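You operate a simulated robot arm through the tools that you are given. There is no shell and no other tool. Be economical: measure what you need, move in short steps, check, and stop when the job is done.

Carry out the task below with a simulated robot arm. There is one attempt and no reset: what you move stays moved.

## Task
Fluff the rice, then give the green bowl two helpings and the blue bowl one.
Fine: the paddle goes back.

Only the result counts: the job must be done as asked and must still hold three seconds after the hand-in. Knocking over, shifting, dropping, spilling or breaking anything else fails it.

## Robot
A 7-joint arm with a two-finger parallel gripper, fixed in place. Base frame: the origin is at the foot of the arm, x ahead of it, y to its left, z up; the work surface is at about z = 0. Units: m, rad, N and s.
With the tool pointing down near the work surface it reaches from about 0.22 to 0.58 m from the base axis. Its first joint turns from -1.152 to 1.152 rad. Payload 2.5 kg.
The TCP is the grasp point between the finger pads, 0.023 m short of the fingertips. In the tool frame z runs along the fingers and y along their closing line. Largest opening 0.094 m; finger width 0.038, thickness 0.01; the body of the gripper, 0.054 by 0.096 m, starts 0.039 m behind the TCP.
Orientation is that of the tool frame in the base frame, as a unit quaternion [x, y, z, w]. With the fingers straight down and closing along the base's y, the tool's x points along the base's -x, its y along +y and its z along -z.

## Interface
- The arm moves only by the tool nudge_tool. Its argument "commands" is a list of rows, each a list of 7 numbers: the closure in counts, from 0 (fully open) to 255 (shut), then the shift along the tool's x, y, z in units of 500 mm (1.0 is 500 mm), then the turn, a rotation vector about the tool's x, y, z in units of 180 degrees (1.0 is 180 degrees). In form: [[fingers, tx, ty, tz, ax, ay, az], ...]. A call has 1 to 10 rows; each row is the pose to reach, as a shift and turn from the pose commanded when the call began, along the tool's axes at that moment. A call with a number of a shift or a turn outside -1 to 1 is refused whole. A row lasts 0.2 s, in which the tool goes at most 0.05 m and 0.15 rad; a call with a longer step from one row to the next is refused whole, and so is a gripper value outside its range. A pose out of reach is approached as far as the arm can. The call stops where the force on the tool passes 40 N (or 10 N more than at its start, if that is more) or the arm is blocked; 0.2 s more then pass. Each finger travels about 0.108 m/s and halts on what it meets, pressing with about 41 N; the grip force reading is that of the motor and also rises with nothing between the fingers. The clock runs only during rows and for 0.2 s after the last one: add rows that repeat a pose to give the fingers time. The reply holds the time, the measured pose of the TCP, the force on the tool along the base axes, the opening and the grip force, in the units named above and with some noise.
- Cameras (640 x 400 px; columns grow to the right, rows downward): "scene" is fixed at [0.1043, -0.3992, 0.5446]; the picture's right is [0.92, -0.39, 0.00], its down [-0.22, -0.51, -0.83] and it looks along [0.33, 0.76, -0.56] (base axes); focal length 214 px, centre (320, 200). "wrist" rides on the gripper at [-0.039, 0, -0.044] in the tool frame; the picture's right is [0.00, -1.00, 0.00], its down [0.97, 0.00, -0.24] and it looks along [0.24, 0.00, 0.97] (tool axes); focal length 218 px, centre (320, 200). There is no depth. A picture from a camera that has moved, and an enlarged one, comes with that camera's place and axes in the base frame and with its lens.
- grab_frame(camera): a new picture of that camera. It takes no simulated time.
- inspect(camera, box): a new picture of the part [left, top, right, bottom] of that camera's present view, enlarged. It takes no simulated time.
- job_done(): hands the job in; it is judged then, once.

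Work in short steps. Places have to be worked out from the pictures, the camera data and where the tool is seen: move nearer, look again, correct. Check each grasp and each placing, and mend what went wrong. You have 120 turns and 64 pictures in all, those below and enlarged ones among them. Open the gripper and draw the arm clear of the work before you hand the job in, unless the task says otherwise; then end with one line.

The tools are called after "Request:" as a command line: name --pt "numbers of a row" for each row, then --argument value for the rest, lists and objects as JSON in quotes. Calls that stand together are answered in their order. nudge_tool: Moves the arm, as the interface text tells. Its arguments: {"type":"object","properties":{"commands":{"type":"array"}},"required":["commands"]} The other tools are called the same way: grab_frame (camera) takes a picture; inspect (camera, box) takes an enlarged picture of a part of a camera's view; job_done () hands the job in.

At the start:

```text
clock: 0.0
eef_pos: [0.3266, 0.089, 0.4894]
orientation: [0.0, 1.0, 0.0, 0.0]
force: [-0.1, 0.7, 0.3]
width: 0.094
gripper_force: 0.0
```

scene: 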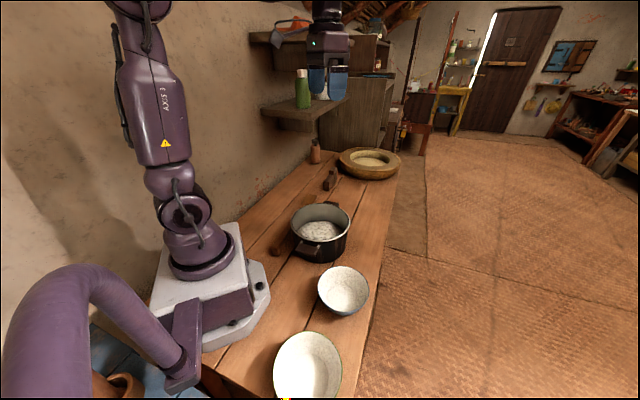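
wrist: 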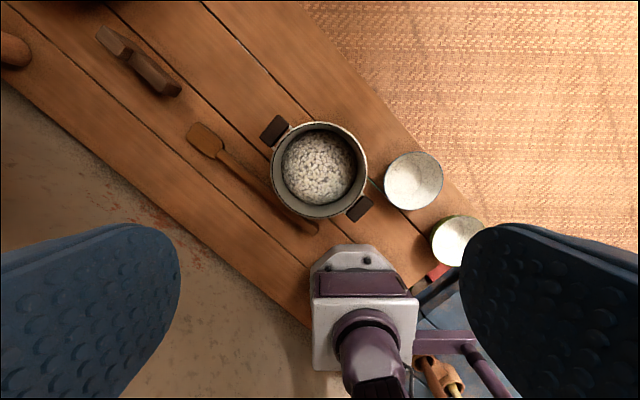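

I'll look more closely at the paddle, the pot and the bowls before I move.

Request:
inspect --camera "wrist" --box '[80, 10, 400, 240]'

Request:
inspect --camera "scene" --box '[230, 140, 420, 270]'

Request:
inspect --camera "scene" --box '[230, 250, 420, 400]'

```text
1.74 times, centred on (240, 125) of wrist
camera zoom: at [0.3683, 0.0877, 0.5333], right [0.0, -1.0, 0.0], down [-0.97, 0.0, 0.24], along [-0.24, 0.0, -0.97], focal length 380 px, centre (459, 330)
```

zoom: 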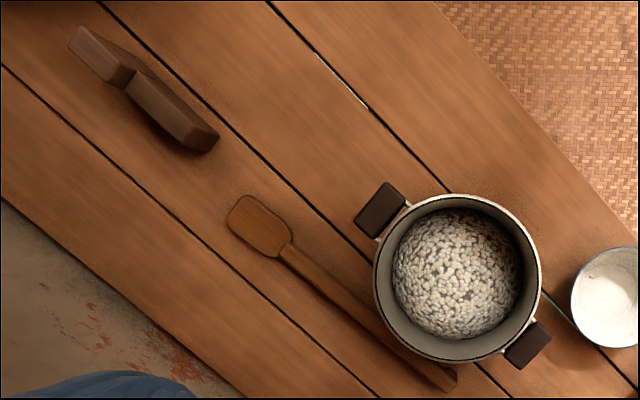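

```text
3.08 times, centred on (325, 205) of scene
camera zoom: at [0.1043, -0.3992, 0.5446], right [0.92, -0.39, 0.0], down [-0.22, -0.51, -0.83], along [0.33, 0.76, -0.56], focal length 660 px, centre (305, 185)
```

zoom: 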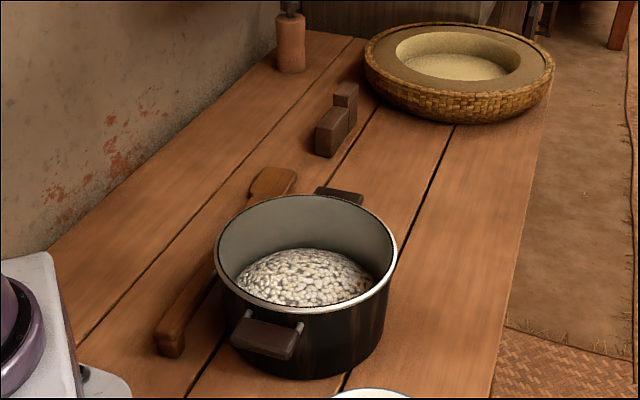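

```text
2.67 times, centred on (325, 325) of scene
camera zoom: at [0.1043, -0.3992, 0.5446], right [0.92, -0.39, 0.0], down [-0.22, -0.51, -0.83], along [0.33, 0.76, -0.56], focal length 572 px, centre (307, -133)
```

zoom: 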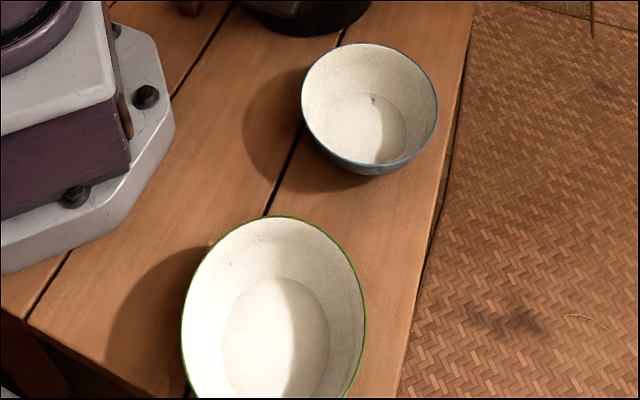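

The layout so far: the pot is centred near (0.32, 0.09) with its rim at about z 0.10, and the paddle runs from its handle end at (0.17, 0.10) to its tip at (0.40, 0.38). The blue bowl is near (0.29, -0.12) and the green one near (0.155, -0.24). Serving needs a large negative yaw, so I'll test how far the wrist turns in free air.

Request:
nudge_tool --pt "0 0 0 0.03 0 0 0.0475" --pt "0 0 0 0.06 0 0 0.095" --pt "0 0 0 0.09 0 0 0.1425" --pt "0 0 0 0.12 0 0 0.19" --pt "0 0 0 0.15 0 0 0.2375" --pt "0 0 0 0.18 0 0 0.285" --pt "0 0 0 0.2 0 0 0.3325" --pt "0 0 0 0.2 0 0 0.38" --pt "0 0 0 0.2 0 0 0.4275" --pt "0 0 0 0.2 0 0 0.475"

```text
clock: 2.2
eef_pos: [0.3285, 0.0885, 0.3898]
orientation: [0.68, 0.734, 0.0, 0.0]
force: [-0.8, 0.3, 0.2]
width: 0.0938
gripper_force: 0.1
```

It reached a yaw of about -85° with no trouble. I'll continue towards -150° to find the limit.

Request:
nudge_tool --pt "0 0 0 0 0 0 0.0475" --pt "0 0 0 0 0 0 0.095" --pt "0 0 0 0 0 0 0.1425" --pt "0 0 0 0 0 0 0.19" --pt "0 0 0 0 0 0 0.2375" --pt "0 0 0 0 0 0 0.285" --pt "0 0 0 0 0 0 0.3325" --pt "0 0 0 0 0 0 0.36" --pt "0 0 0 0 0 0 0.36"

Request:
grab_frame --camera "wrist"

```text
clock: 4.2
eef_pos: [0.3278, 0.0879, 0.3886]
orientation: [0.967, 0.256, 0.0, 0.0]
force: [0.3, -0.6, 0.6]
width: 0.094
gripper_force: 0.2
```

```text
58 pictures are left
camera wrist: at [0.2954, 0.0685, 0.4333], right [-0.49, 0.87, 0.0], down [0.84, 0.48, 0.24], along [0.21, 0.12, -0.97], focal length 218 px, centre (320, 200)
```

wrist: 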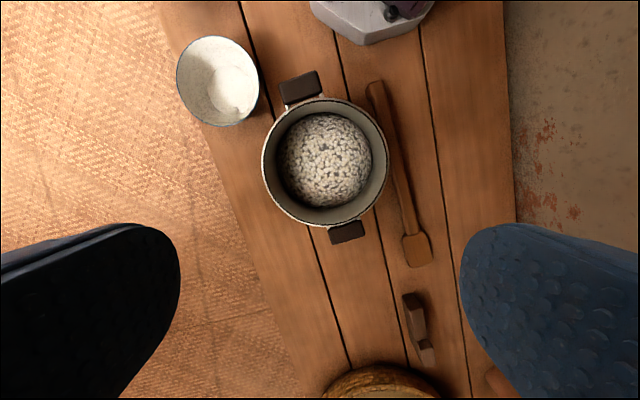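

The wrist reaches -150°, so the plan works. I'll rotate back and move above the paddle handle for the grasp.

Request:
nudge_tool --pt "0 0 -0.028 0.02 0 0 -0.0475" --pt "0 0 -0.056 0.04 0 0 -0.095" --pt "0 0 -0.084 0.06 0 0 -0.1425" --pt "0 0 -0.112 0.08 0 0 -0.19" --pt "0 0 -0.14 0.1 0 0 -0.2375" --pt "0 0 -0.168 0.12 0 0 -0.285" --pt "0 0 -0.196 0.14 0 0 -0.3325" --pt "0 0 -0.224 0.16 0 0 -0.38" --pt "0 0 -0.252 0.18 0 0 -0.4275" --pt "0 0.012 -0.277 0.2 0 0 -0.475"

Request:
nudge_tool --pt "0 0 0 0 0 0 -0.0475" --pt "0 0 0 0 0 0 -0.095" --pt "0 0 0 0 0 0 -0.1425" --pt "0 0 0 0 0 0 -0.19" --pt "0 0 0 0 0 0 -0.2375" --pt "0 0 0 0 0 0 -0.285" --pt "0 0 0 0 0 0 -0.3325" --pt "0 0 0 0 0 0 -0.38" --pt "0 0 0 0 0 0 -0.4275" --pt "0 0 0 0 0 0 -0.475"

Request:
nudge_tool --pt "0 0 0 0.02 0 0 -0.0475" --pt "0 0 0 0.04 0 0 -0.095" --pt "0 0 0 0.06 0 0 -0.1425" --pt "0 0 0 0.08 0 0 -0.164" --pt "0 0 0 0.08 0 0 -0.164"

Request:
grab_frame --camera "wrist"

```text
clock: 6.4
eef_pos: [0.2642, 0.2123, 0.2886]
orientation: [0.535, 0.845, 0.0, 0.0]
force: [-0.4, 0.6, -0.4]
width: 0.0939
gripper_force: 0.1
```

```text
clock: 8.6
eef_pos: [0.2642, 0.2111, 0.2896]
orientation: [-0.182, 0.983, 0.001, 0.0]
force: [0.5, -0.2, 0.1]
width: 0.0938
gripper_force: 0.0
```

```text
clock: 9.8
eef_pos: [0.2645, 0.2122, 0.2499]
orientation: [-0.425, 0.905, 0.0, -0.001]
force: [0.5, -0.1, -0.5]
width: 0.094
gripper_force: 0.0
```

```text
57 pictures are left
camera wrist: at [0.2903, 0.2408, 0.2927], right [0.77, -0.64, 0.0], down [-0.62, -0.75, 0.24], along [-0.15, -0.18, -0.97], focal length 218 px, centre (320, 200)
```

wrist: 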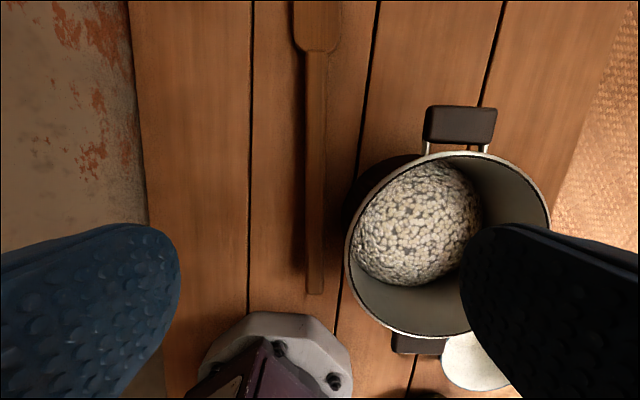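

The handle is aligned with the gripper and about 5 mm off in tool y. Gripping too close to the pot would bring the gripper body against the rim, so I'll shift 45 mm towards the blade, narrow the fingers and come down partway.

Request:
nudge_tool --pt "60 -0.045 0.005 0 0 0 0" --pt "119 -0.09 0.009 0.04 0 0 0" --pt "119 -0.09 0.009 0.1 0 0 0" --pt "119 -0.09 0.009 0.16 0 0 0" --pt "119 -0.09 0.009 0.22 0 0 0" --pt "119 -0.09 0.009 0.26 0 0 0"

Request:
grab_frame --camera "wrist"

Request:
grab_frame --camera "scene"

```text
clock: 11.2
eef_pos: [0.29, 0.2484, 0.1202]
orientation: [-0.424, 0.905, 0.0, 0.0]
force: [-0.1, -0.7, 0.3]
width: 0.0503
gripper_force: 0.1
```

```text
56 pictures are left
camera wrist: at [0.3156, 0.278, 0.1633], right [0.77, -0.64, 0.0], down [-0.62, -0.75, 0.24], along [-0.15, -0.18, -0.97], focal length 218 px, centre (320, 200)
```

wrist: 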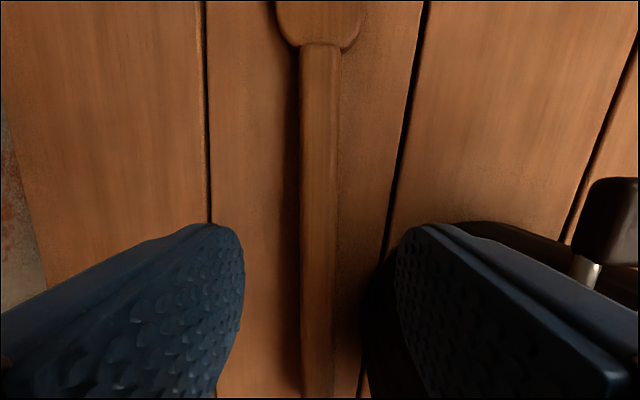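

```text
55 pictures are left
```

scene: 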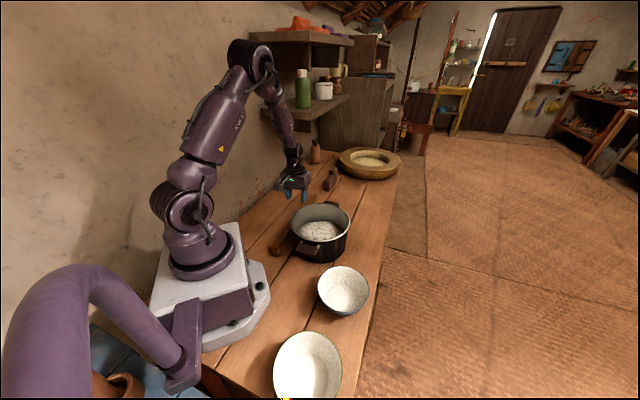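

The handle is centred between the fingers. I'll descend until the fingertips are just above the table and close on it.

Request:
nudge_tool --pt "119 0 0 0.06 0 0 0" --pt "119 0 0 0.12 0 0 0" --pt "119 0 0 0.16 0 0 0" --pt "119 0 0 0.187 0 0 0" --pt "119 0 0 0.187 0 0 0" --pt "255 0 0 0.187 0 0 0" --pt "255 0 0 0.187 0 0 0" --pt "255 0 0 0.187 0 0 0"

Request:
grab_frame --camera "wrist"

```text
clock: 13.0
eef_pos: [0.2904, 0.2491, 0.0263]
orientation: [-0.424, 0.906, 0.001, 0.0]
force: [0.3, 0.4, 0.2]
width: 0.0253
gripper_force: 41.3
```

```text
54 pictures are left
camera wrist: at [0.316, 0.2786, 0.0697], right [0.77, -0.64, 0.0], down [-0.62, -0.75, 0.24], along [-0.15, -0.18, -0.97], focal length 218 px, centre (320, 200)
```

wrist: 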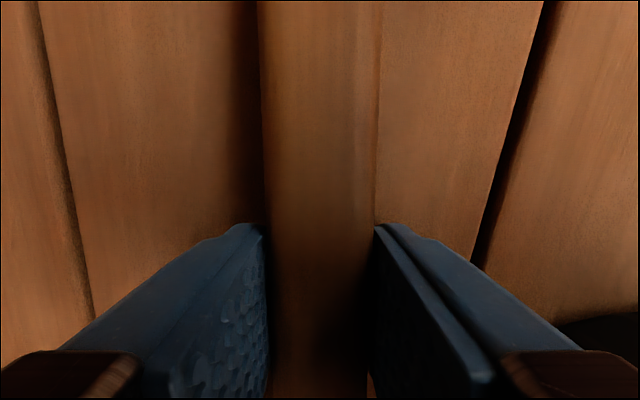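

The paddle is gripped at a width of 25 mm. I'll lift it straight up and check how it sits.

Request:
nudge_tool --pt "255 0 0 -0.02 0 0 0" --pt "255 0 0 -0.06 0 0 0" --pt "255 0 0 -0.12 0 0 0" --pt "255 0 0 -0.19 0 0 0" --pt "255 0 0 -0.26 0 0 0" --pt "255 0 0 -0.33 0 0 0" --pt "255 0 0 -0.4 0 0 0" --pt "255 0 0 -0.47 0 0 0" --pt "255 0 0 -0.5 0 0 0"

Request:
grab_frame --camera "wrist"

Request:
inspect --camera "scene" --box '[230, 110, 420, 270]'

```text
clock: 15.0
eef_pos: [0.2902, 0.2483, 0.276]
orientation: [-0.424, 0.905, 0.0, 0.0]
force: [0.7, 0.5, -0.5]
width: 0.0253
gripper_force: 41.2
```

```text
53 pictures are left
camera wrist: at [0.3165, 0.2778, 0.3199], right [0.77, -0.64, 0.0], down [-0.62, -0.75, 0.24], along [-0.15, -0.18, -0.97], focal length 218 px, centre (320, 200)
```

wrist: 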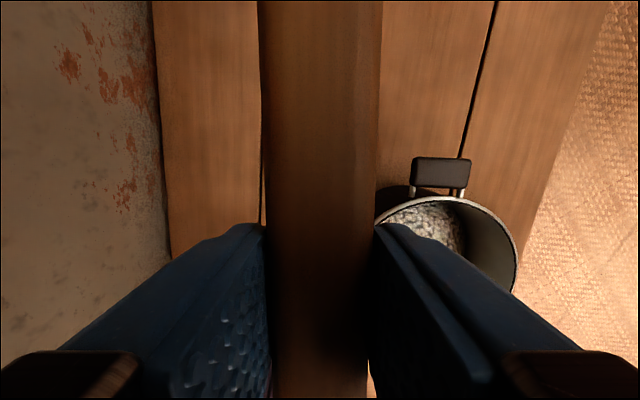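

```text
2.50 times, centred on (325, 190) of scene
camera zoom: at [0.1043, -0.3992, 0.5446], right [0.92, -0.39, 0.0], down [-0.22, -0.51, -0.83], along [0.33, 0.76, -0.56], focal length 536 px, centre (308, 225)
```

zoom: 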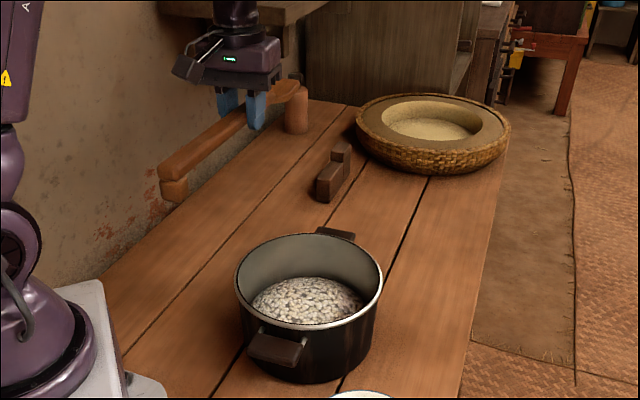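

It's held firmly. I'll zoom in on the paddle to find where the blade sits relative to the tool, and on the dark block.

Request:
inspect --camera "scene" --box '[270, 125, 330, 185]'

Request:
inspect --camera "scene" --box '[310, 155, 360, 195]'

```text
6.67 times, centred on (300, 155) of scene
camera zoom: at [0.1043, -0.3992, 0.5446], right [0.92, -0.39, 0.0], down [-0.22, -0.51, -0.83], along [0.33, 0.76, -0.56], focal length 1430 px, centre (453, 500)
```

zoom: 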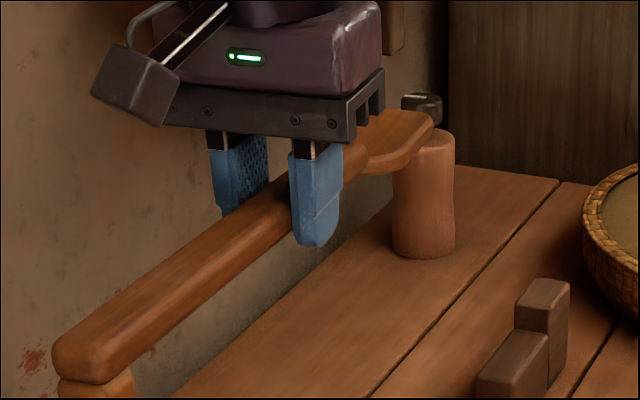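

```text
10.00 times, centred on (335, 175) of scene
camera zoom: at [0.1043, -0.3992, 0.5446], right [0.92, -0.39, 0.0], down [-0.22, -0.51, -0.83], along [0.33, 0.76, -0.56], focal length 2145 px, centre (170, 450)
```

zoom: 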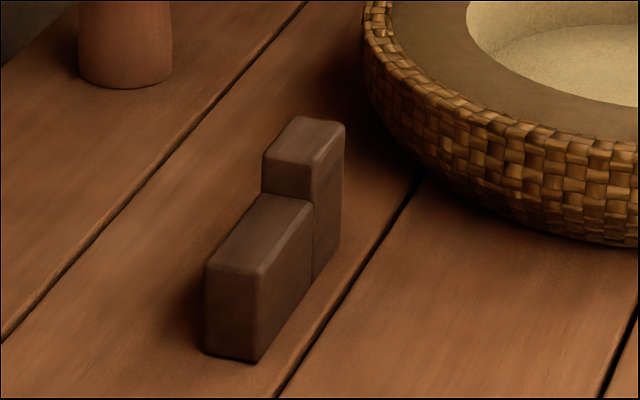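

The paddle has a heel block under its handle end, and it hasn't slipped. I'll move away from the wall and start turning it towards the -y heading for the pot.

Request:
nudge_tool --pt "255 -0.02 -0.07 0 0 0 0" --pt "255 -0.04 -0.14 0 0 0 0.02" --pt "255 -0.065 -0.233 0 0 0 0.06" --pt "255 -0.065 -0.233 0 0 0 0.105" --pt "255 -0.065 -0.233 0 0 0 0.15" --pt "255 -0.065 -0.233 0 0 0 0.195" --pt "255 -0.065 -0.233 0 0 0 0.24" --pt "255 -0.065 -0.233 0 0 0 0.285" --pt "255 -0.065 -0.233 0 0 0 0.33" --pt "255 -0.065 -0.233 0 0 0 0.375"

Request:
nudge_tool --pt "255 0 0 0 0 0 0.045" --pt "255 0 0 0 0 0 0.09" --pt "255 0 0 0 0 0 0.135" --pt "255 0 0 0 0 0 0.18" --pt "255 0 0 0 0 0 0.225" --pt "255 0 0 0 0 0 0.27" --pt "255 0 0 0 0 0 0.315" --pt "255 0 0 0 0 0 0.36" --pt "255 0 0 0 0 0 0.4028" --pt "255 0 0 0 0 0 0.4028"

Request:
grab_frame --camera "scene"

```text
clock: 17.2
eef_pos: [0.4003, 0.1999, 0.2752]
orientation: [0.151, 0.989, 0.0, 0.0]
force: [0.0, -0.6, -0.9]
width: 0.0255
gripper_force: 41.2
```

```text
clock: 19.4
eef_pos: [0.4011, 0.1995, 0.2756]
orientation: [0.707, 0.708, 0.0, 0.0]
force: [0.0, 0.0, -1.2]
width: 0.0255
gripper_force: 40.8
```

```text
49 pictures are left
```

scene: 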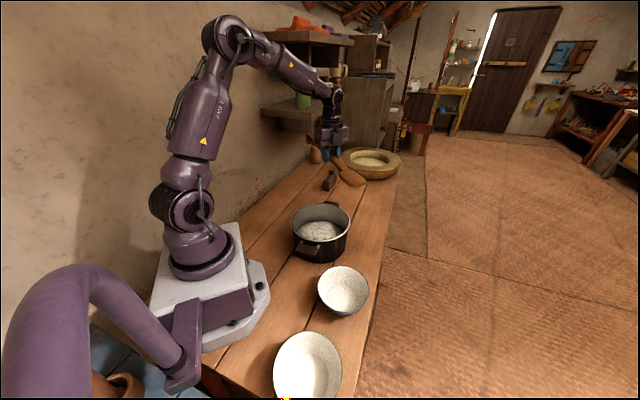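

Yaw is -90° and the paddle points along -y. I'll zoom in to measure the blade tip.

Request:
inspect --camera "scene" --box '[290, 110, 390, 210]'

Request:
grab_frame --camera "wrist"

```text
4.00 times, centred on (340, 160) of scene
camera zoom: at [0.1043, -0.3992, 0.5446], right [0.92, -0.39, 0.0], down [-0.22, -0.51, -0.83], along [0.33, 0.76, -0.56], focal length 858 px, centre (240, 360)
```

zoom: 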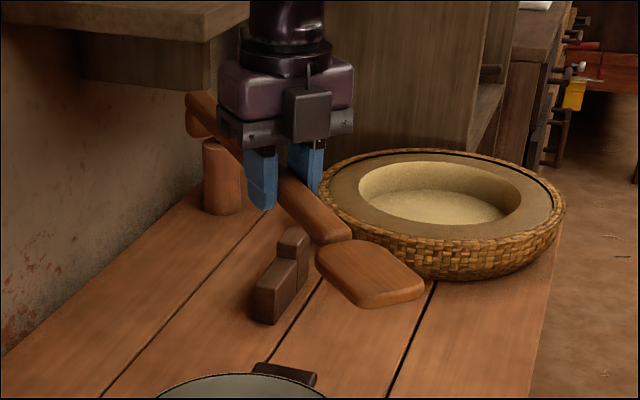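

```text
47 pictures are left
camera wrist: at [0.4014, 0.16, 0.3198], right [-1.0, 0.0, 0.0], down [0.0, 0.97, 0.24], along [0.0, 0.24, -0.97], focal length 218 px, centre (320, 200)
```

wrist: 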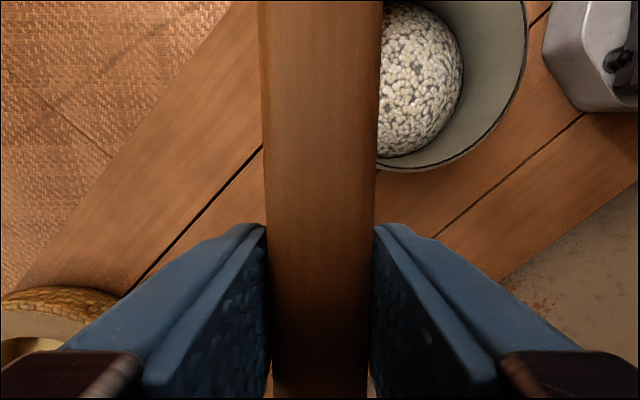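

The tip is 178 mm ahead of the TCP and about 18 mm below it. I'll hover over the pot with the paddle pitched 60° down to test that pose.

Request:
nudge_tool --pt "255 0 -0.03 -0.06 0 0.02 0" --pt "255 0 -0.07 -0.1 0 0.06 0" --pt "255 -0.005 -0.11 -0.1 0 0.105 0" --pt "255 -0.01 -0.162 -0.1 0 0.15 0" --pt "255 -0.013 -0.162 -0.1 0 0.195 0" --pt "255 -0.013 -0.162 -0.1 0 0.24 0" --pt "255 -0.013 -0.162 -0.08 0 0.285 0" --pt "255 -0.013 -0.162 -0.06 0 0.333 0" --pt "255 -0.013 -0.162 -0.034 0 0.333 0" --pt "255 -0.013 -0.162 -0.034 0 0.333 0"

Request:
inspect --camera "scene" --box '[230, 110, 420, 270]'

Request:
grab_frame --camera "wrist"

```text
clock: 21.6
eef_pos: [0.3192, 0.1919, 0.293]
orientation: [0.611, 0.614, 0.353, -0.354]
force: [0.4, 1.5, -0.8]
width: 0.0252
gripper_force: 41.2
```

```text
2.50 times, centred on (325, 190) of scene
camera zoom: at [0.1043, -0.3992, 0.5446], right [0.92, -0.39, 0.0], down [-0.22, -0.51, -0.83], along [0.33, 0.76, -0.56], focal length 536 px, centre (308, 225)
```

zoom: 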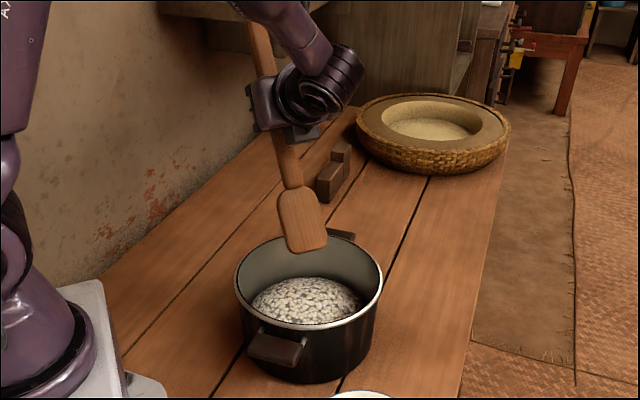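

```text
45 pictures are left
camera wrist: at [0.3211, 0.1348, 0.2805], right [-1.0, 0.0, 0.0], down [0.0, 0.28, 0.96], along [0.0, 0.96, -0.28], focal length 218 px, centre (320, 200)
```

wrist: 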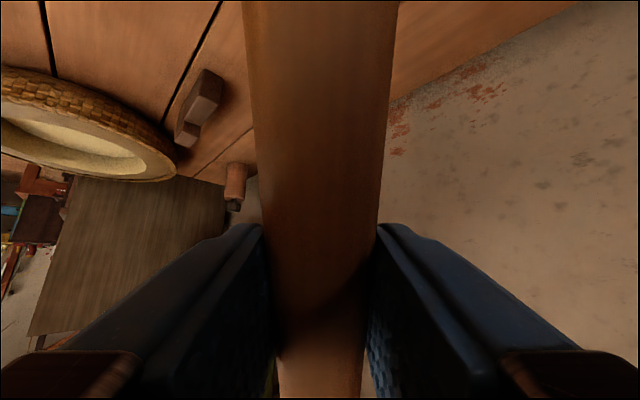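

The pose works, and the tip is over the near half of the rice. I'll lower it straight into the rice in short steps.

Request:
nudge_tool --pt "255 -0.035 0 0.02 0 0 0" --pt "255 -0.07 0 0.04 0 0 0" --pt "255 -0.1 0 0.058 0 0 0" --pt "255 -0.13 0 0.075 0 0 0" --pt "255 -0.15 0 0.087 0 0 0" --pt "255 -0.15 0 0.087 0 0 0"

Request:
inspect --camera "scene" --box '[270, 180, 370, 270]'

```text
clock: 23.0
eef_pos: [0.3201, 0.1925, 0.2073]
orientation: [0.61, 0.614, 0.353, -0.355]
force: [-0.5, -0.1, -1.2]
width: 0.0253
gripper_force: 41.3
```

```text
4.44 times, centred on (320, 225) of scene
camera zoom: at [0.1043, -0.3992, 0.5446], right [0.92, -0.39, 0.0], down [-0.22, -0.51, -0.83], along [0.33, 0.76, -0.56], focal length 953 px, centre (320, 89)
```

zoom: 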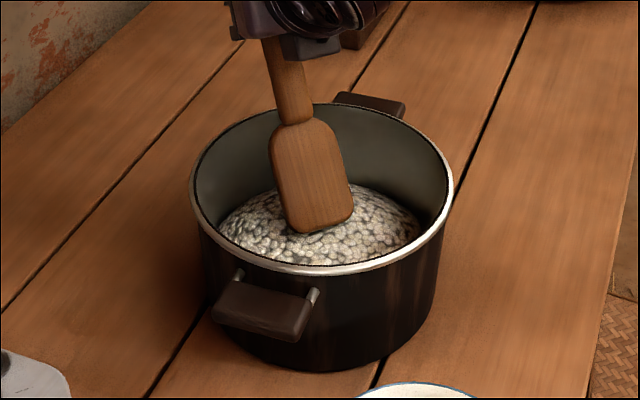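

The tip is just at the rice surface. I'll go about 18 mm deeper and make gentle fluffing strokes.

Request:
nudge_tool --pt "255 -0.031 0 0.018 0 0 0" --pt "255 -0.061 0 -0.034 0 0 0" --pt "255 -0.086 0 -0.077 0 0 0" --pt "255 -0.061 0.05 -0.034 0 0 0" --pt "255 -0.031 0 0.018 0 0 0" --pt "255 -0.061 -0.05 -0.034 0 0 0" --pt "255 -0.086 0 -0.077 0 0 0" --pt "255 -0.061 0.05 -0.034 0 0 0" --pt "255 -0.061 -0.05 -0.034 0 0 0" --pt "255 -0.031 0 0.018 0 0 0"

Request:
inspect --camera "scene" --box '[270, 180, 370, 270]'

```text
clock: 25.2
eef_pos: [0.3216, 0.1903, 0.1877]
orientation: [0.612, 0.614, 0.352, -0.354]
force: [0.2, 0.4, -0.1]
width: 0.0253
gripper_force: 40.6
```

```text
4.44 times, centred on (320, 225) of scene
camera zoom: at [0.1042, -0.3992, 0.5446], right [0.92, -0.4, 0.0], down [-0.22, -0.51, -0.83], along [0.33, 0.76, -0.56], focal length 953 px, centre (320, 89)
```

zoom: 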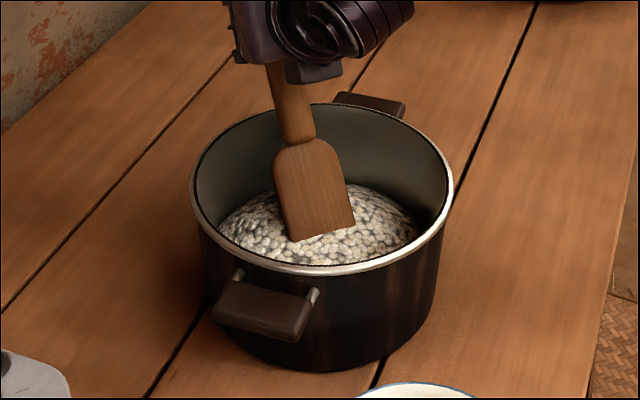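

No visible change yet. I'll make a second set of strokes, a little deeper and with some twisting and folding.

Request:
nudge_tool --pt "255 -0.02 0.03 0 0.04 0 0" --pt "255 -0.05 0.04 -0.05 0.08 0 0" --pt "255 -0.07 0.0 -0.09 0.04 0 0" --pt "255 -0.05 -0.04 -0.05 0.0 0 0" --pt "255 -0.02 -0.03 0.0 -0.04 0 0" --pt "255 -0.05 -0.04 -0.05 -0.08 0 0" --pt "255 -0.07 0.0 -0.09 -0.04 0 0" --pt "255 -0.05 0.04 -0.05 0 0 0" --pt "255 -0.02 0.0 0.0 0 0 0" --pt "255 0 0 0 0 0 0"

Request:
nudge_tool --pt "255 0.06 0 -0.035 0 0 0" --pt "255 0.14 0 -0.08 0 0 0" --pt "255 0.21 0 -0.12 0 0 0" --pt "255 0.21 0 -0.12 0 0 0"

Request:
inspect --camera "scene" --box '[270, 170, 370, 260]'

```text
clock: 27.4
eef_pos: [0.3195, 0.1941, 0.1884]
orientation: [0.612, 0.614, 0.353, -0.354]
force: [-0.2, -0.2, -0.8]
width: 0.0255
gripper_force: 40.9
```

```text
clock: 28.4
eef_pos: [0.3197, 0.1937, 0.3106]
orientation: [0.612, 0.614, 0.352, -0.354]
force: [0.5, -0.2, -0.9]
width: 0.0253
gripper_force: 41.4
```

```text
4.44 times, centred on (320, 215) of scene
camera zoom: at [0.1043, -0.3992, 0.5446], right [0.92, -0.39, 0.0], down [-0.22, -0.51, -0.83], along [0.33, 0.76, -0.56], focal length 953 px, centre (320, 133)
```

zoom: 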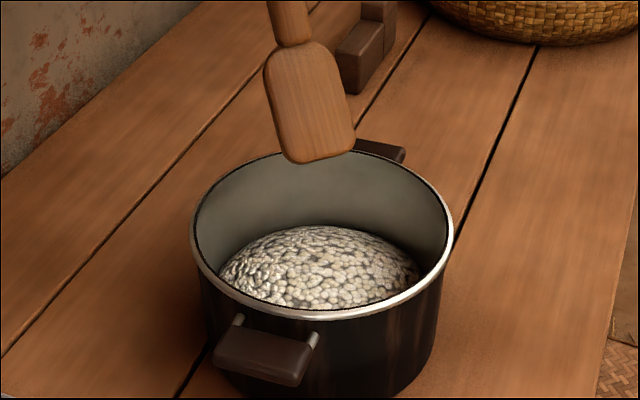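

The rice dome looks intact. To be sure of the fluffing I'll do one deeper set of strokes, watching the force.

Request:
nudge_tool --pt "255 -0.08 0 0.046 0 0 0" --pt "255 -0.16 0 0.092 0 0 0" --pt "255 -0.2 0 0.115 0 0 0" --pt "255 -0.215 0 0.124 0 0 0" --pt "255 -0.225 0 0.13 0 0 0" --pt "255 -0.225 0 0.13 0 0 0"

Request:
nudge_tool --pt "255 -0.025 0.03 -0.043 0 0 0" --pt "255 -0.055 0.03 -0.095 0 0 0" --pt "255 -0.055 -0.03 -0.095 0 0 0" --pt "255 -0.025 -0.04 -0.043 0 0 0" --pt "255 0 0 0 0 0 0" --pt "255 -0.03 0.03 -0.052 0 0 0" --pt "255 -0.06 0 -0.104 0 0 0" --pt "255 -0.03 -0.04 -0.052 0 0 0" --pt "255 -0.03 0.04 -0.052 0 0 0" --pt "255 0 0 0 0 0 0"

Request:
inspect --camera "scene" --box '[270, 170, 370, 260]'

```text
clock: 29.8
eef_pos: [0.3196, 0.1931, 0.1799]
orientation: [0.612, 0.614, 0.352, -0.353]
force: [-0.3, -0.1, -1.0]
width: 0.0255
gripper_force: 40.9
```

```text
clock: 32.0
eef_pos: [0.3181, 0.1928, 0.1798]
orientation: [0.611, 0.614, 0.353, -0.354]
force: [-0.3, 0.2, -0.3]
width: 0.0254
gripper_force: 41.5
```

```text
4.44 times, centred on (320, 215) of scene
camera zoom: at [0.1043, -0.3992, 0.5446], right [0.92, -0.4, 0.0], down [-0.22, -0.51, -0.83], along [0.33, 0.76, -0.56], focal length 953 px, centre (320, 133)
```

zoom: 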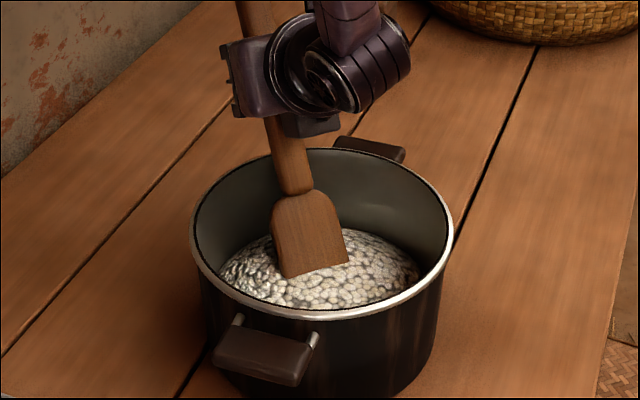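

Readings are steady. Now the scoop: I'll push forward along the pot floor while levelling the blade from 60° to 36°.

Request:
nudge_tool --pt "255 -0.03 0 -0.052 0 0 0" --pt "255 -0.0536 0 -0.0568 0 -0.0444 0" --pt "255 -0.0696 0 -0.0349 0 -0.0889 0" --pt "255 -0.0874 0 -0.0073 0 -0.1333 0" --pt "255 -0.0874 0 -0.0073 0 -0.1333 0" --pt "255 -0.063 0 -0.0213 0 -0.1333 0" --pt "255 -0.0389 0 -0.0353 0 -0.1333 0" --pt "255 -0.0155 0 -0.0488 0 -0.1333 0" --pt "255 0.008 0 -0.0623 0 -0.1333 0" --pt "255 0.008 0 -0.0623 0 -0.1333 0"

Request:
inspect --camera "scene" --box '[270, 160, 370, 250]'

```text
clock: 34.2
eef_pos: [0.3191, 0.168, 0.1995]
orientation: [0.671, 0.674, 0.217, -0.218]
force: [-0.6, -0.4, -0.8]
width: 0.0251
gripper_force: 41.1
```

```text
4.44 times, centred on (320, 205) of scene
camera zoom: at [0.1043, -0.3992, 0.5446], right [0.92, -0.39, 0.0], down [-0.22, -0.51, -0.83], along [0.33, 0.76, -0.56], focal length 953 px, centre (320, 178)
```

zoom: 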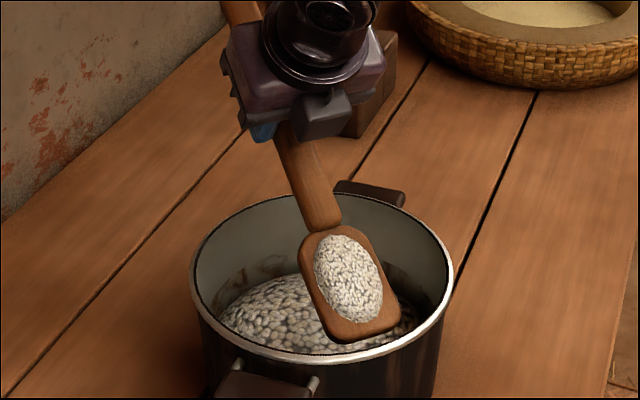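

A helping of rice is on the blade, so the scoop works. I'll slowly level the blade while lifting clear of the pot.

Request:
nudge_tool --pt "255 0.03 0 -0.015 0 -0.022 0" --pt "255 0.061 0 -0.03 0 -0.0444 0" --pt "255 0.076 0 -0.03 0 -0.0667 0" --pt "255 0.0906 0 -0.0294 0 -0.0889 0" --pt "255 0.102 0 -0.03 0 -0.111 0" --pt "255 0.1134 0 -0.03 0 -0.1333 0" --pt "255 0.122 0 -0.031 0 -0.1555 0" --pt "255 0.129 0 -0.031 0 -0.1778 0" --pt "255 0.1557 0 -0.0611 0 -0.2 0" --pt "255 0.1557 0 -0.0611 0 -0.2 0"

Request:
grab_frame --camera "scene"

```text
clock: 36.4
eef_pos: [0.3195, 0.2135, 0.269]
orientation: [0.706, 0.708, -0.001, 0.001]
force: [-0.1, -1.3, -0.7]
width: 0.0256
gripper_force: 41.2
```

```text
39 pictures are left
```

scene: 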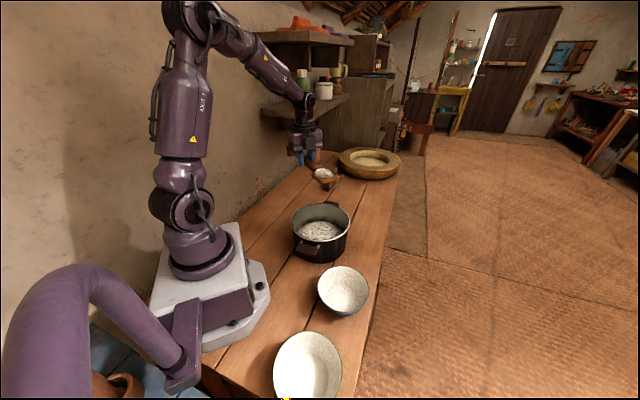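

The blade is level and loaded. I'll carry it slowly and level over the pot towards the green bowl while turning the heading to -150°.

Request:
nudge_tool --pt "255 -0.015 -0.002 -0.01 0 0 0.005" --pt "255 -0.05 -0.007 -0.03 0 0 0.016" --pt "255 -0.095 -0.011 -0.06 0 0 0.033" --pt "255 -0.14 -0.016 -0.06 0 0 0.05" --pt "255 -0.185 -0.021 -0.06 0 0 0.068" --pt "255 -0.23 -0.026 -0.06 0 0 0.086" --pt "255 -0.275 -0.031 -0.06 0 0 0.104" --pt "255 -0.315 -0.036 -0.06 0 0 0.122" --pt "255 -0.345 -0.04 -0.06 0 0 0.14" --pt "255 -0.36 -0.041 -0.06 0 0 0.15"

Request:
inspect --camera "scene" --box '[240, 100, 440, 300]'

```text
clock: 38.6
eef_pos: [0.2987, 0.0322, 0.2988]
orientation: [0.852, 0.524, 0.0, 0.001]
force: [0.1, -0.2, -0.6]
width: 0.0255
gripper_force: 41.0
```

```text
2.00 times, centred on (340, 200) of scene
camera zoom: at [0.1043, -0.3992, 0.5446], right [0.92, -0.39, 0.0], down [-0.22, -0.51, -0.83], along [0.33, 0.76, -0.56], focal length 429 px, centre (280, 200)
```

zoom: 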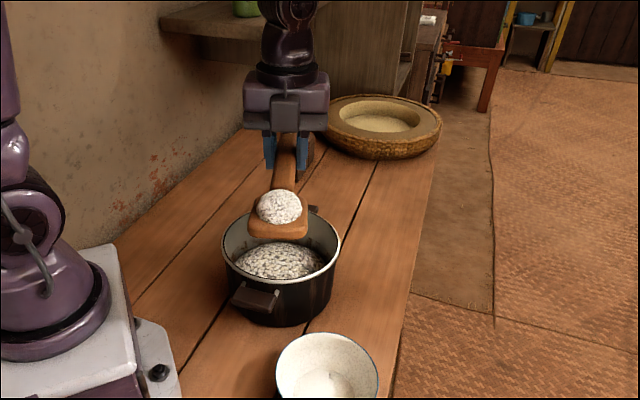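

The rice is riding well. I'll finish the move to the green bowl.

Request:
nudge_tool --pt "255 -0.02 0.007 0 0 0 0.01" --pt "255 -0.06 0.022 0 0 0 0.03" --pt "255 -0.105 0.039 0 0 0 0.052" --pt "255 -0.15 0.056 0 0 0 0.074" --pt "255 -0.195 0.073 0 0 0 0.096" --pt "255 -0.24 0.09 0 0 0 0.118" --pt "255 -0.285 0.106 0 0 0 0.14" --pt "255 -0.325 0.121 0 0 0 0.16" --pt "255 -0.36 0.134 0 0 0 0.177" --pt "255 -0.373 0.139 0 0 0 0.183"

Request:
grab_frame --camera "scene"

Request:
grab_frame --camera "wrist"

```text
clock: 40.8
eef_pos: [0.2771, -0.1652, 0.2993]
orientation: [0.965, 0.261, 0.001, 0.001]
force: [1.0, -0.1, -2.0]
width: 0.0254
gripper_force: 41.2
```

```text
37 pictures are left
```

scene: 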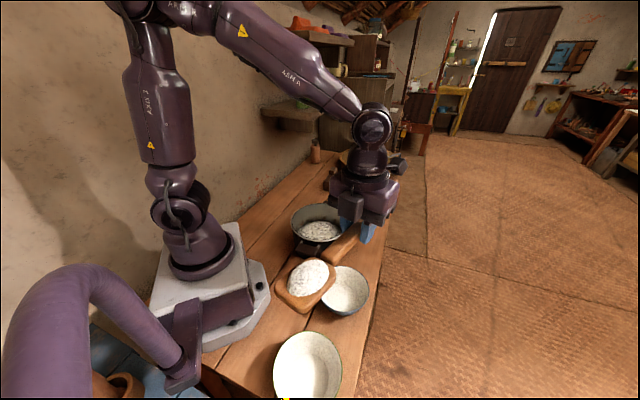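

```text
36 pictures are left
camera wrist: at [0.2451, -0.1852, 0.3435], right [-0.5, 0.86, 0.0], down [0.84, 0.49, 0.24], along [0.21, 0.12, -0.97], focal length 218 px, centre (320, 200)
```

wrist: 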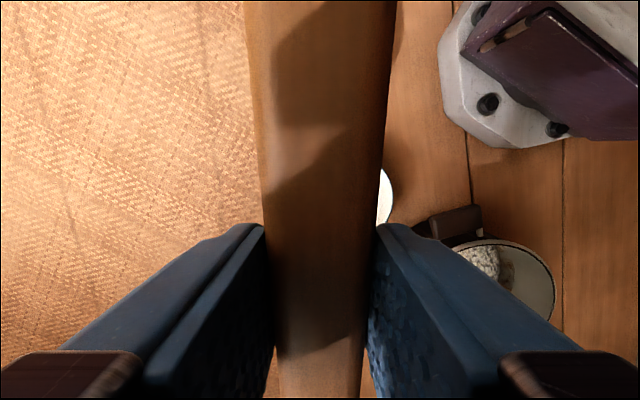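

The loaded blade is right over the green bowl, which I place at about (0.15, -0.24). I'll lower and pitch down to 45° so the rice slides into the bowl.

Request:
nudge_tool --pt "255 -0.005 0 0.03 0 0 0" --pt "255 -0.01 0 0.06 0 0.02 0" --pt "255 -0.02 0 0.08 0 0.05 0" --pt "255 -0.04 0 0.095 0 0.09 0" --pt "255 -0.06 0 0.11 0 0.13 0" --pt "255 -0.075 0 0.12 0 0.17 0" --pt "255 -0.09 0 0.13 0 0.21 0" --pt "255 -0.096 0 0.14 0 0.25 0" --pt "255 -0.096 0 0.14 0 0.25 0" --pt "255 -0.096 0 0.14 0 0.25 0"

Request:
inspect --camera "scene" --box '[220, 220, 420, 400]'

```text
clock: 43.0
eef_pos: [0.236, -0.188, 0.2301]
orientation: [0.892, 0.241, 0.369, -0.099]
force: [0.1, -0.1, -1.0]
width: 0.0255
gripper_force: 40.7
```

```text
2.22 times, centred on (320, 310) of scene
camera zoom: at [0.1043, -0.3992, 0.5446], right [0.92, -0.39, 0.0], down [-0.22, -0.51, -0.83], along [0.33, 0.76, -0.56], focal length 477 px, centre (320, -44)
```

zoom: 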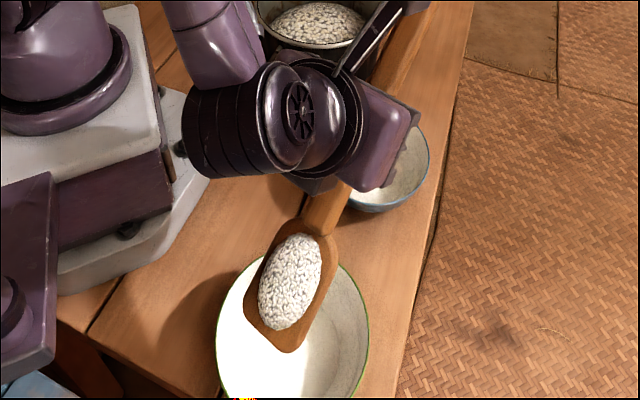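

At 45° the rice still clings. I'll pitch to 60° while keeping the tip where it is.

Request:
nudge_tool --pt "255 -0.006 0 -0.023 0 0.021 0" --pt "255 -0.011 0 -0.045 0 0.042 0" --pt "255 -0.017 0 -0.068 0 0.063 0" --pt "255 -0.0226 0 -0.0905 0 0.084 0" --pt "255 -0.0226 0 -0.0905 0 0.084 0" --pt "255 -0.0226 0 -0.0905 0 0.084 0"

Request:
inspect --camera "scene" --box '[220, 220, 420, 400]'

```text
clock: 44.4
eef_pos: [0.2005, -0.2095, 0.2538]
orientation: [0.836, 0.226, 0.483, -0.13]
force: [-0.3, -0.4, -1.1]
width: 0.0254
gripper_force: 41.3
```

```text
2.22 times, centred on (320, 310) of scene
camera zoom: at [0.1043, -0.3992, 0.5446], right [0.92, -0.39, 0.0], down [-0.22, -0.51, -0.83], along [0.33, 0.76, -0.56], focal length 477 px, centre (320, -44)
```

zoom: 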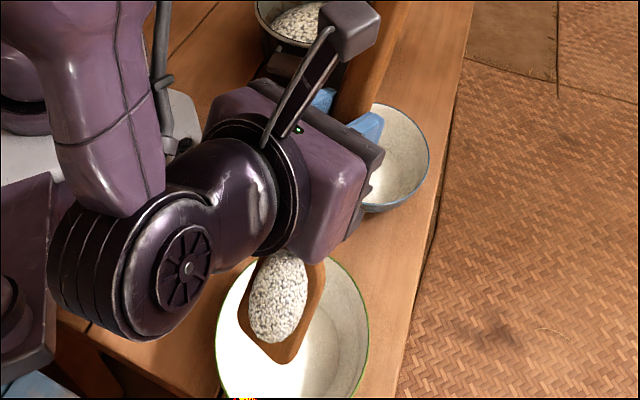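

It still clings at 60°. I'll add a roll about the paddle's axis, swinging the gripper body to the -y side.

Request:
nudge_tool --pt "255 0 0 0 0.045 0 0" --pt "255 0 0 0 0.09 0 0" --pt "255 0 0 0 0.135 0 0" --pt "255 0 0 0 0.18 0 0" --pt "255 0 0 0 0.225 0 0" --pt "255 0 0 0 0.27 0 0" --pt "255 0 0 0 0.315 0 0" --pt "255 0 0 0 0.36 0 0" --pt "255 0 0 0 0.36 0 0"

Request:
inspect --camera "scene" --box '[220, 220, 420, 400]'

```text
clock: 46.4
eef_pos: [0.2017, -0.2098, 0.2539]
orientation: [0.635, 0.45, 0.286, -0.559]
force: [0.3, -0.3, -1.2]
width: 0.0253
gripper_force: 41.2
```

```text
2.22 times, centred on (320, 310) of scene
camera zoom: at [0.1043, -0.3992, 0.5446], right [0.92, -0.39, 0.0], down [-0.22, -0.51, -0.83], along [0.33, 0.76, -0.56], focal length 477 px, centre (320, -44)
```

zoom: 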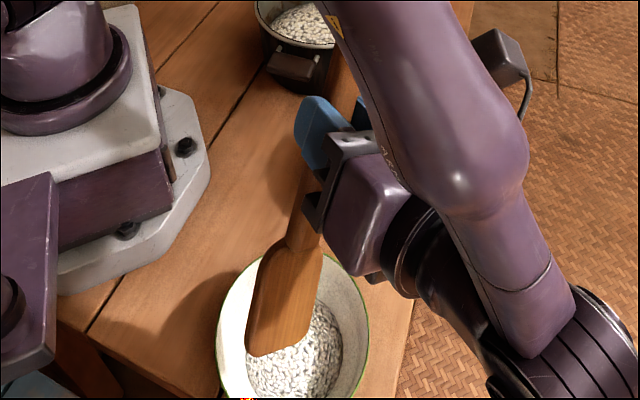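

The helping dropped into the green bowl. I'll undo the roll, then lift and level out.

Request:
nudge_tool --pt "255 0 0 0 -0.045 0 0" --pt "255 0 0 0 -0.09 0 0" --pt "255 0 0 0 -0.135 0 0" --pt "255 0 0 0 -0.18 0 0" --pt "255 0 0 0 -0.225 0 0" --pt "255 0 0 0 -0.27 0 0" --pt "255 0 0 0 -0.315 0 0" --pt "255 0 0 0 -0.36 0 0" --pt "255 0 0 0 -0.36 0 0"

Request:
nudge_tool --pt "255 0.04 0 -0.02 0 -0.02 0" --pt "255 0.08 0 -0.02 0 -0.06 0" --pt "255 0.11 0 0 0 -0.105 0" --pt "255 0.13 0 0.02 0 -0.15 0" --pt "255 0.15 0 0.04 0 -0.195 0" --pt "255 0.16 0 0.05 0 -0.24 0" --pt "255 0.16 0 0.07 0 -0.285 0" --pt "255 0.16 0 0.09 0 -0.334 0" --pt "255 0.16 0 0.09 0 -0.334 0"

Request:
grab_frame --camera "scene"

```text
clock: 48.4
eef_pos: [0.2019, -0.2093, 0.2543]
orientation: [0.836, 0.225, 0.484, -0.129]
force: [-0.7, -1.0, -1.9]
width: 0.0257
gripper_force: 41.5
```

```text
refused: row 8 steps farther than a row can; nothing moved
```

```text
32 pictures are left
```

scene: 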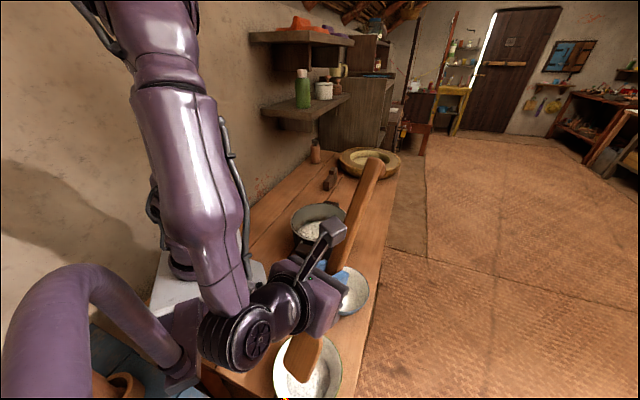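

One rotation step was too large. I'll resend with smaller steps.

Request:
nudge_tool --pt "255 0.04 0 -0.02 0 -0.02 0" --pt "255 0.08 0 -0.02 0 -0.06 0" --pt "255 0.11 0 0 0 -0.1 0" --pt "255 0.13 0 0.02 0 -0.14 0" --pt "255 0.145 0 0.035 0 -0.18 0" --pt "255 0.155 0 0.05 0 -0.22 0" --pt "255 0.16 0 0.07 0 -0.26 0" --pt "255 0.165 0 0.09 0 -0.3 0" --pt "255 0.165 0 0.103 0 -0.334 0" --pt "255 0.165 0 0.103 0 -0.334 0"

Request:
inspect --camera "scene" --box '[220, 220, 420, 400]'

```text
clock: 50.6
eef_pos: [0.2755, -0.1654, 0.2987]
orientation: [0.965, 0.261, -0.001, 0.001]
force: [-0.3, -0.2, -0.3]
width: 0.0256
gripper_force: 41.3
```

```text
2.22 times, centred on (320, 310) of scene
camera zoom: at [0.1043, -0.3992, 0.5446], right [0.92, -0.39, 0.0], down [-0.22, -0.51, -0.83], along [0.33, 0.76, -0.56], focal length 477 px, centre (320, -44)
```

zoom: 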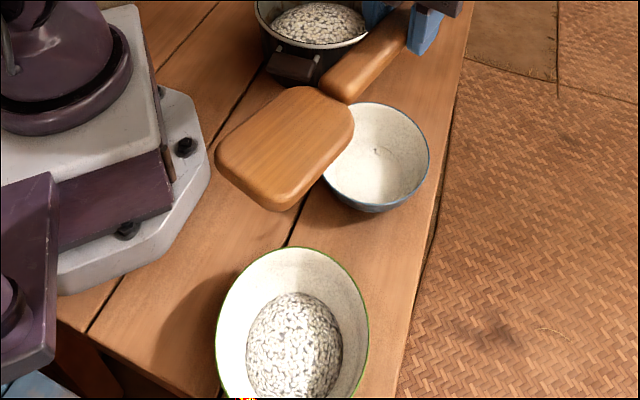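

One clean helping is in the green bowl. I'll go back to the pot at a -90° heading for the second scoop.

Request:
nudge_tool --pt "255 0.0435 -0.0577 0 0 0 -0.0333" --pt "255 0.087 -0.1154 0 0 0 -0.0667" --pt "255 0.1305 -0.1731 0 0 0 -0.1" --pt "255 0.174 -0.2308 0 0 0 -0.1333" --pt "255 0.2175 -0.2885 0 0 0 -0.1667" --pt "255 0.261 -0.3462 0 0 0 -0.2" --pt "255 0.3045 -0.4039 0 0 0 -0.2333" --pt "255 0.348 -0.4616 0 0 0 -0.2667" --pt "255 0.3915 -0.5193 0 0 0 -0.3" --pt "255 0.435 -0.577 0 0 0 -0.3333"

Request:
nudge_tool --pt "255 0 0 0 0 0.04 0" --pt "255 0 0 0 0 0.08 0" --pt "255 0 0 0 0 0.12 0" --pt "255 0 0 0 0 0.16 0" --pt "255 0 0 0 0 0.2 0" --pt "255 0 0 0 0 0.24 0" --pt "255 0 0 0 0 0.28 0" --pt "255 0 0 0 0 0.31 0" --pt "255 0 0 0 0 0.3333 0" --pt "255 0 0 0 0 0.3333 0"

Request:
inspect --camera "scene" --box '[270, 160, 370, 250]'

```text
clock: 52.8
eef_pos: [0.3177, 0.1923, 0.2986]
orientation: [0.705, 0.709, -0.001, 0.002]
force: [0.3, 0.0, -1.6]
width: 0.0252
gripper_force: 41.3
```

```text
clock: 55.0
eef_pos: [0.3177, 0.1929, 0.2985]
orientation: [0.611, 0.614, 0.353, -0.354]
force: [0.5, -0.6, -0.5]
width: 0.0256
gripper_force: 40.9
```

```text
4.44 times, centred on (320, 205) of scene
camera zoom: at [0.1043, -0.3992, 0.5446], right [0.92, -0.39, 0.0], down [-0.22, -0.51, -0.83], along [0.33, 0.76, -0.56], focal length 953 px, centre (320, 178)
```

zoom: 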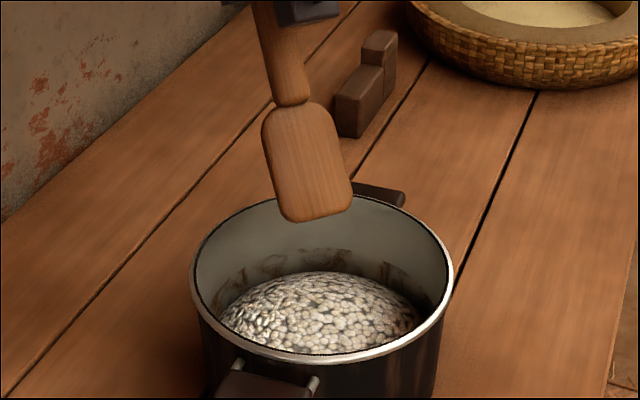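

The rice has dropped a little and the pot hasn't moved. I'll insert and scoop exactly as before.

Request:
nudge_tool --pt "255 -0.06 0 0.035 0 0 0" --pt "255 -0.12 0 0.069 0 0 0" --pt "255 -0.17 0 0.098 0 0 0" --pt "255 -0.207 0 0.12 0 0 0" --pt "255 -0.207 0 0.12 0 0 0"

Request:
nudge_tool --pt "255 -0.03 0 -0.052 0 0 0" --pt "255 -0.0536 0 -0.0568 0 -0.0444 0" --pt "255 -0.0696 0 -0.0349 0 -0.0889 0" --pt "255 -0.0874 0 -0.0073 0 -0.1333 0" --pt "255 -0.0874 0 -0.0073 0 -0.1333 0" --pt "255 -0.063 0 -0.0213 0 -0.1333 0" --pt "255 -0.0389 0 -0.0353 0 -0.1333 0" --pt "255 -0.0155 0 -0.0488 0 -0.1333 0" --pt "255 0.008 0 -0.0623 0 -0.1333 0" --pt "255 0.008 0 -0.0623 0 -0.1333 0"

Request:
inspect --camera "scene" --box '[270, 160, 370, 250]'

```text
clock: 56.2
eef_pos: [0.3178, 0.1937, 0.1807]
orientation: [0.611, 0.614, 0.352, -0.354]
force: [-0.5, 0.7, -1.0]
width: 0.0256
gripper_force: 41.0
```

```text
clock: 58.4
eef_pos: [0.3182, 0.1676, 0.1994]
orientation: [0.671, 0.675, 0.217, -0.218]
force: [1.2, 0.5, -2.0]
width: 0.025
gripper_force: 40.3
```

```text
4.44 times, centred on (320, 205) of scene
camera zoom: at [0.1043, -0.3992, 0.5446], right [0.92, -0.39, 0.0], down [-0.22, -0.51, -0.83], along [0.33, 0.76, -0.56], focal length 953 px, centre (320, 178)
```

zoom: 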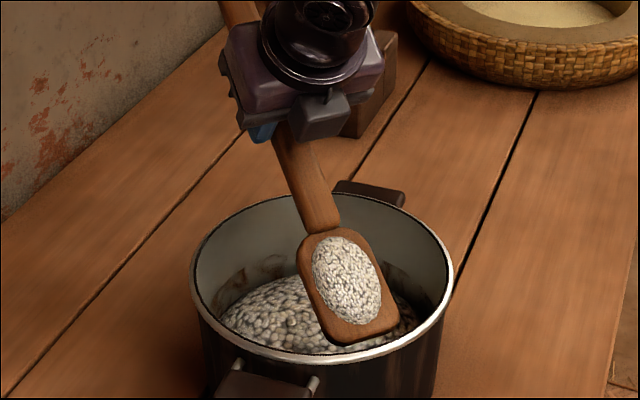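

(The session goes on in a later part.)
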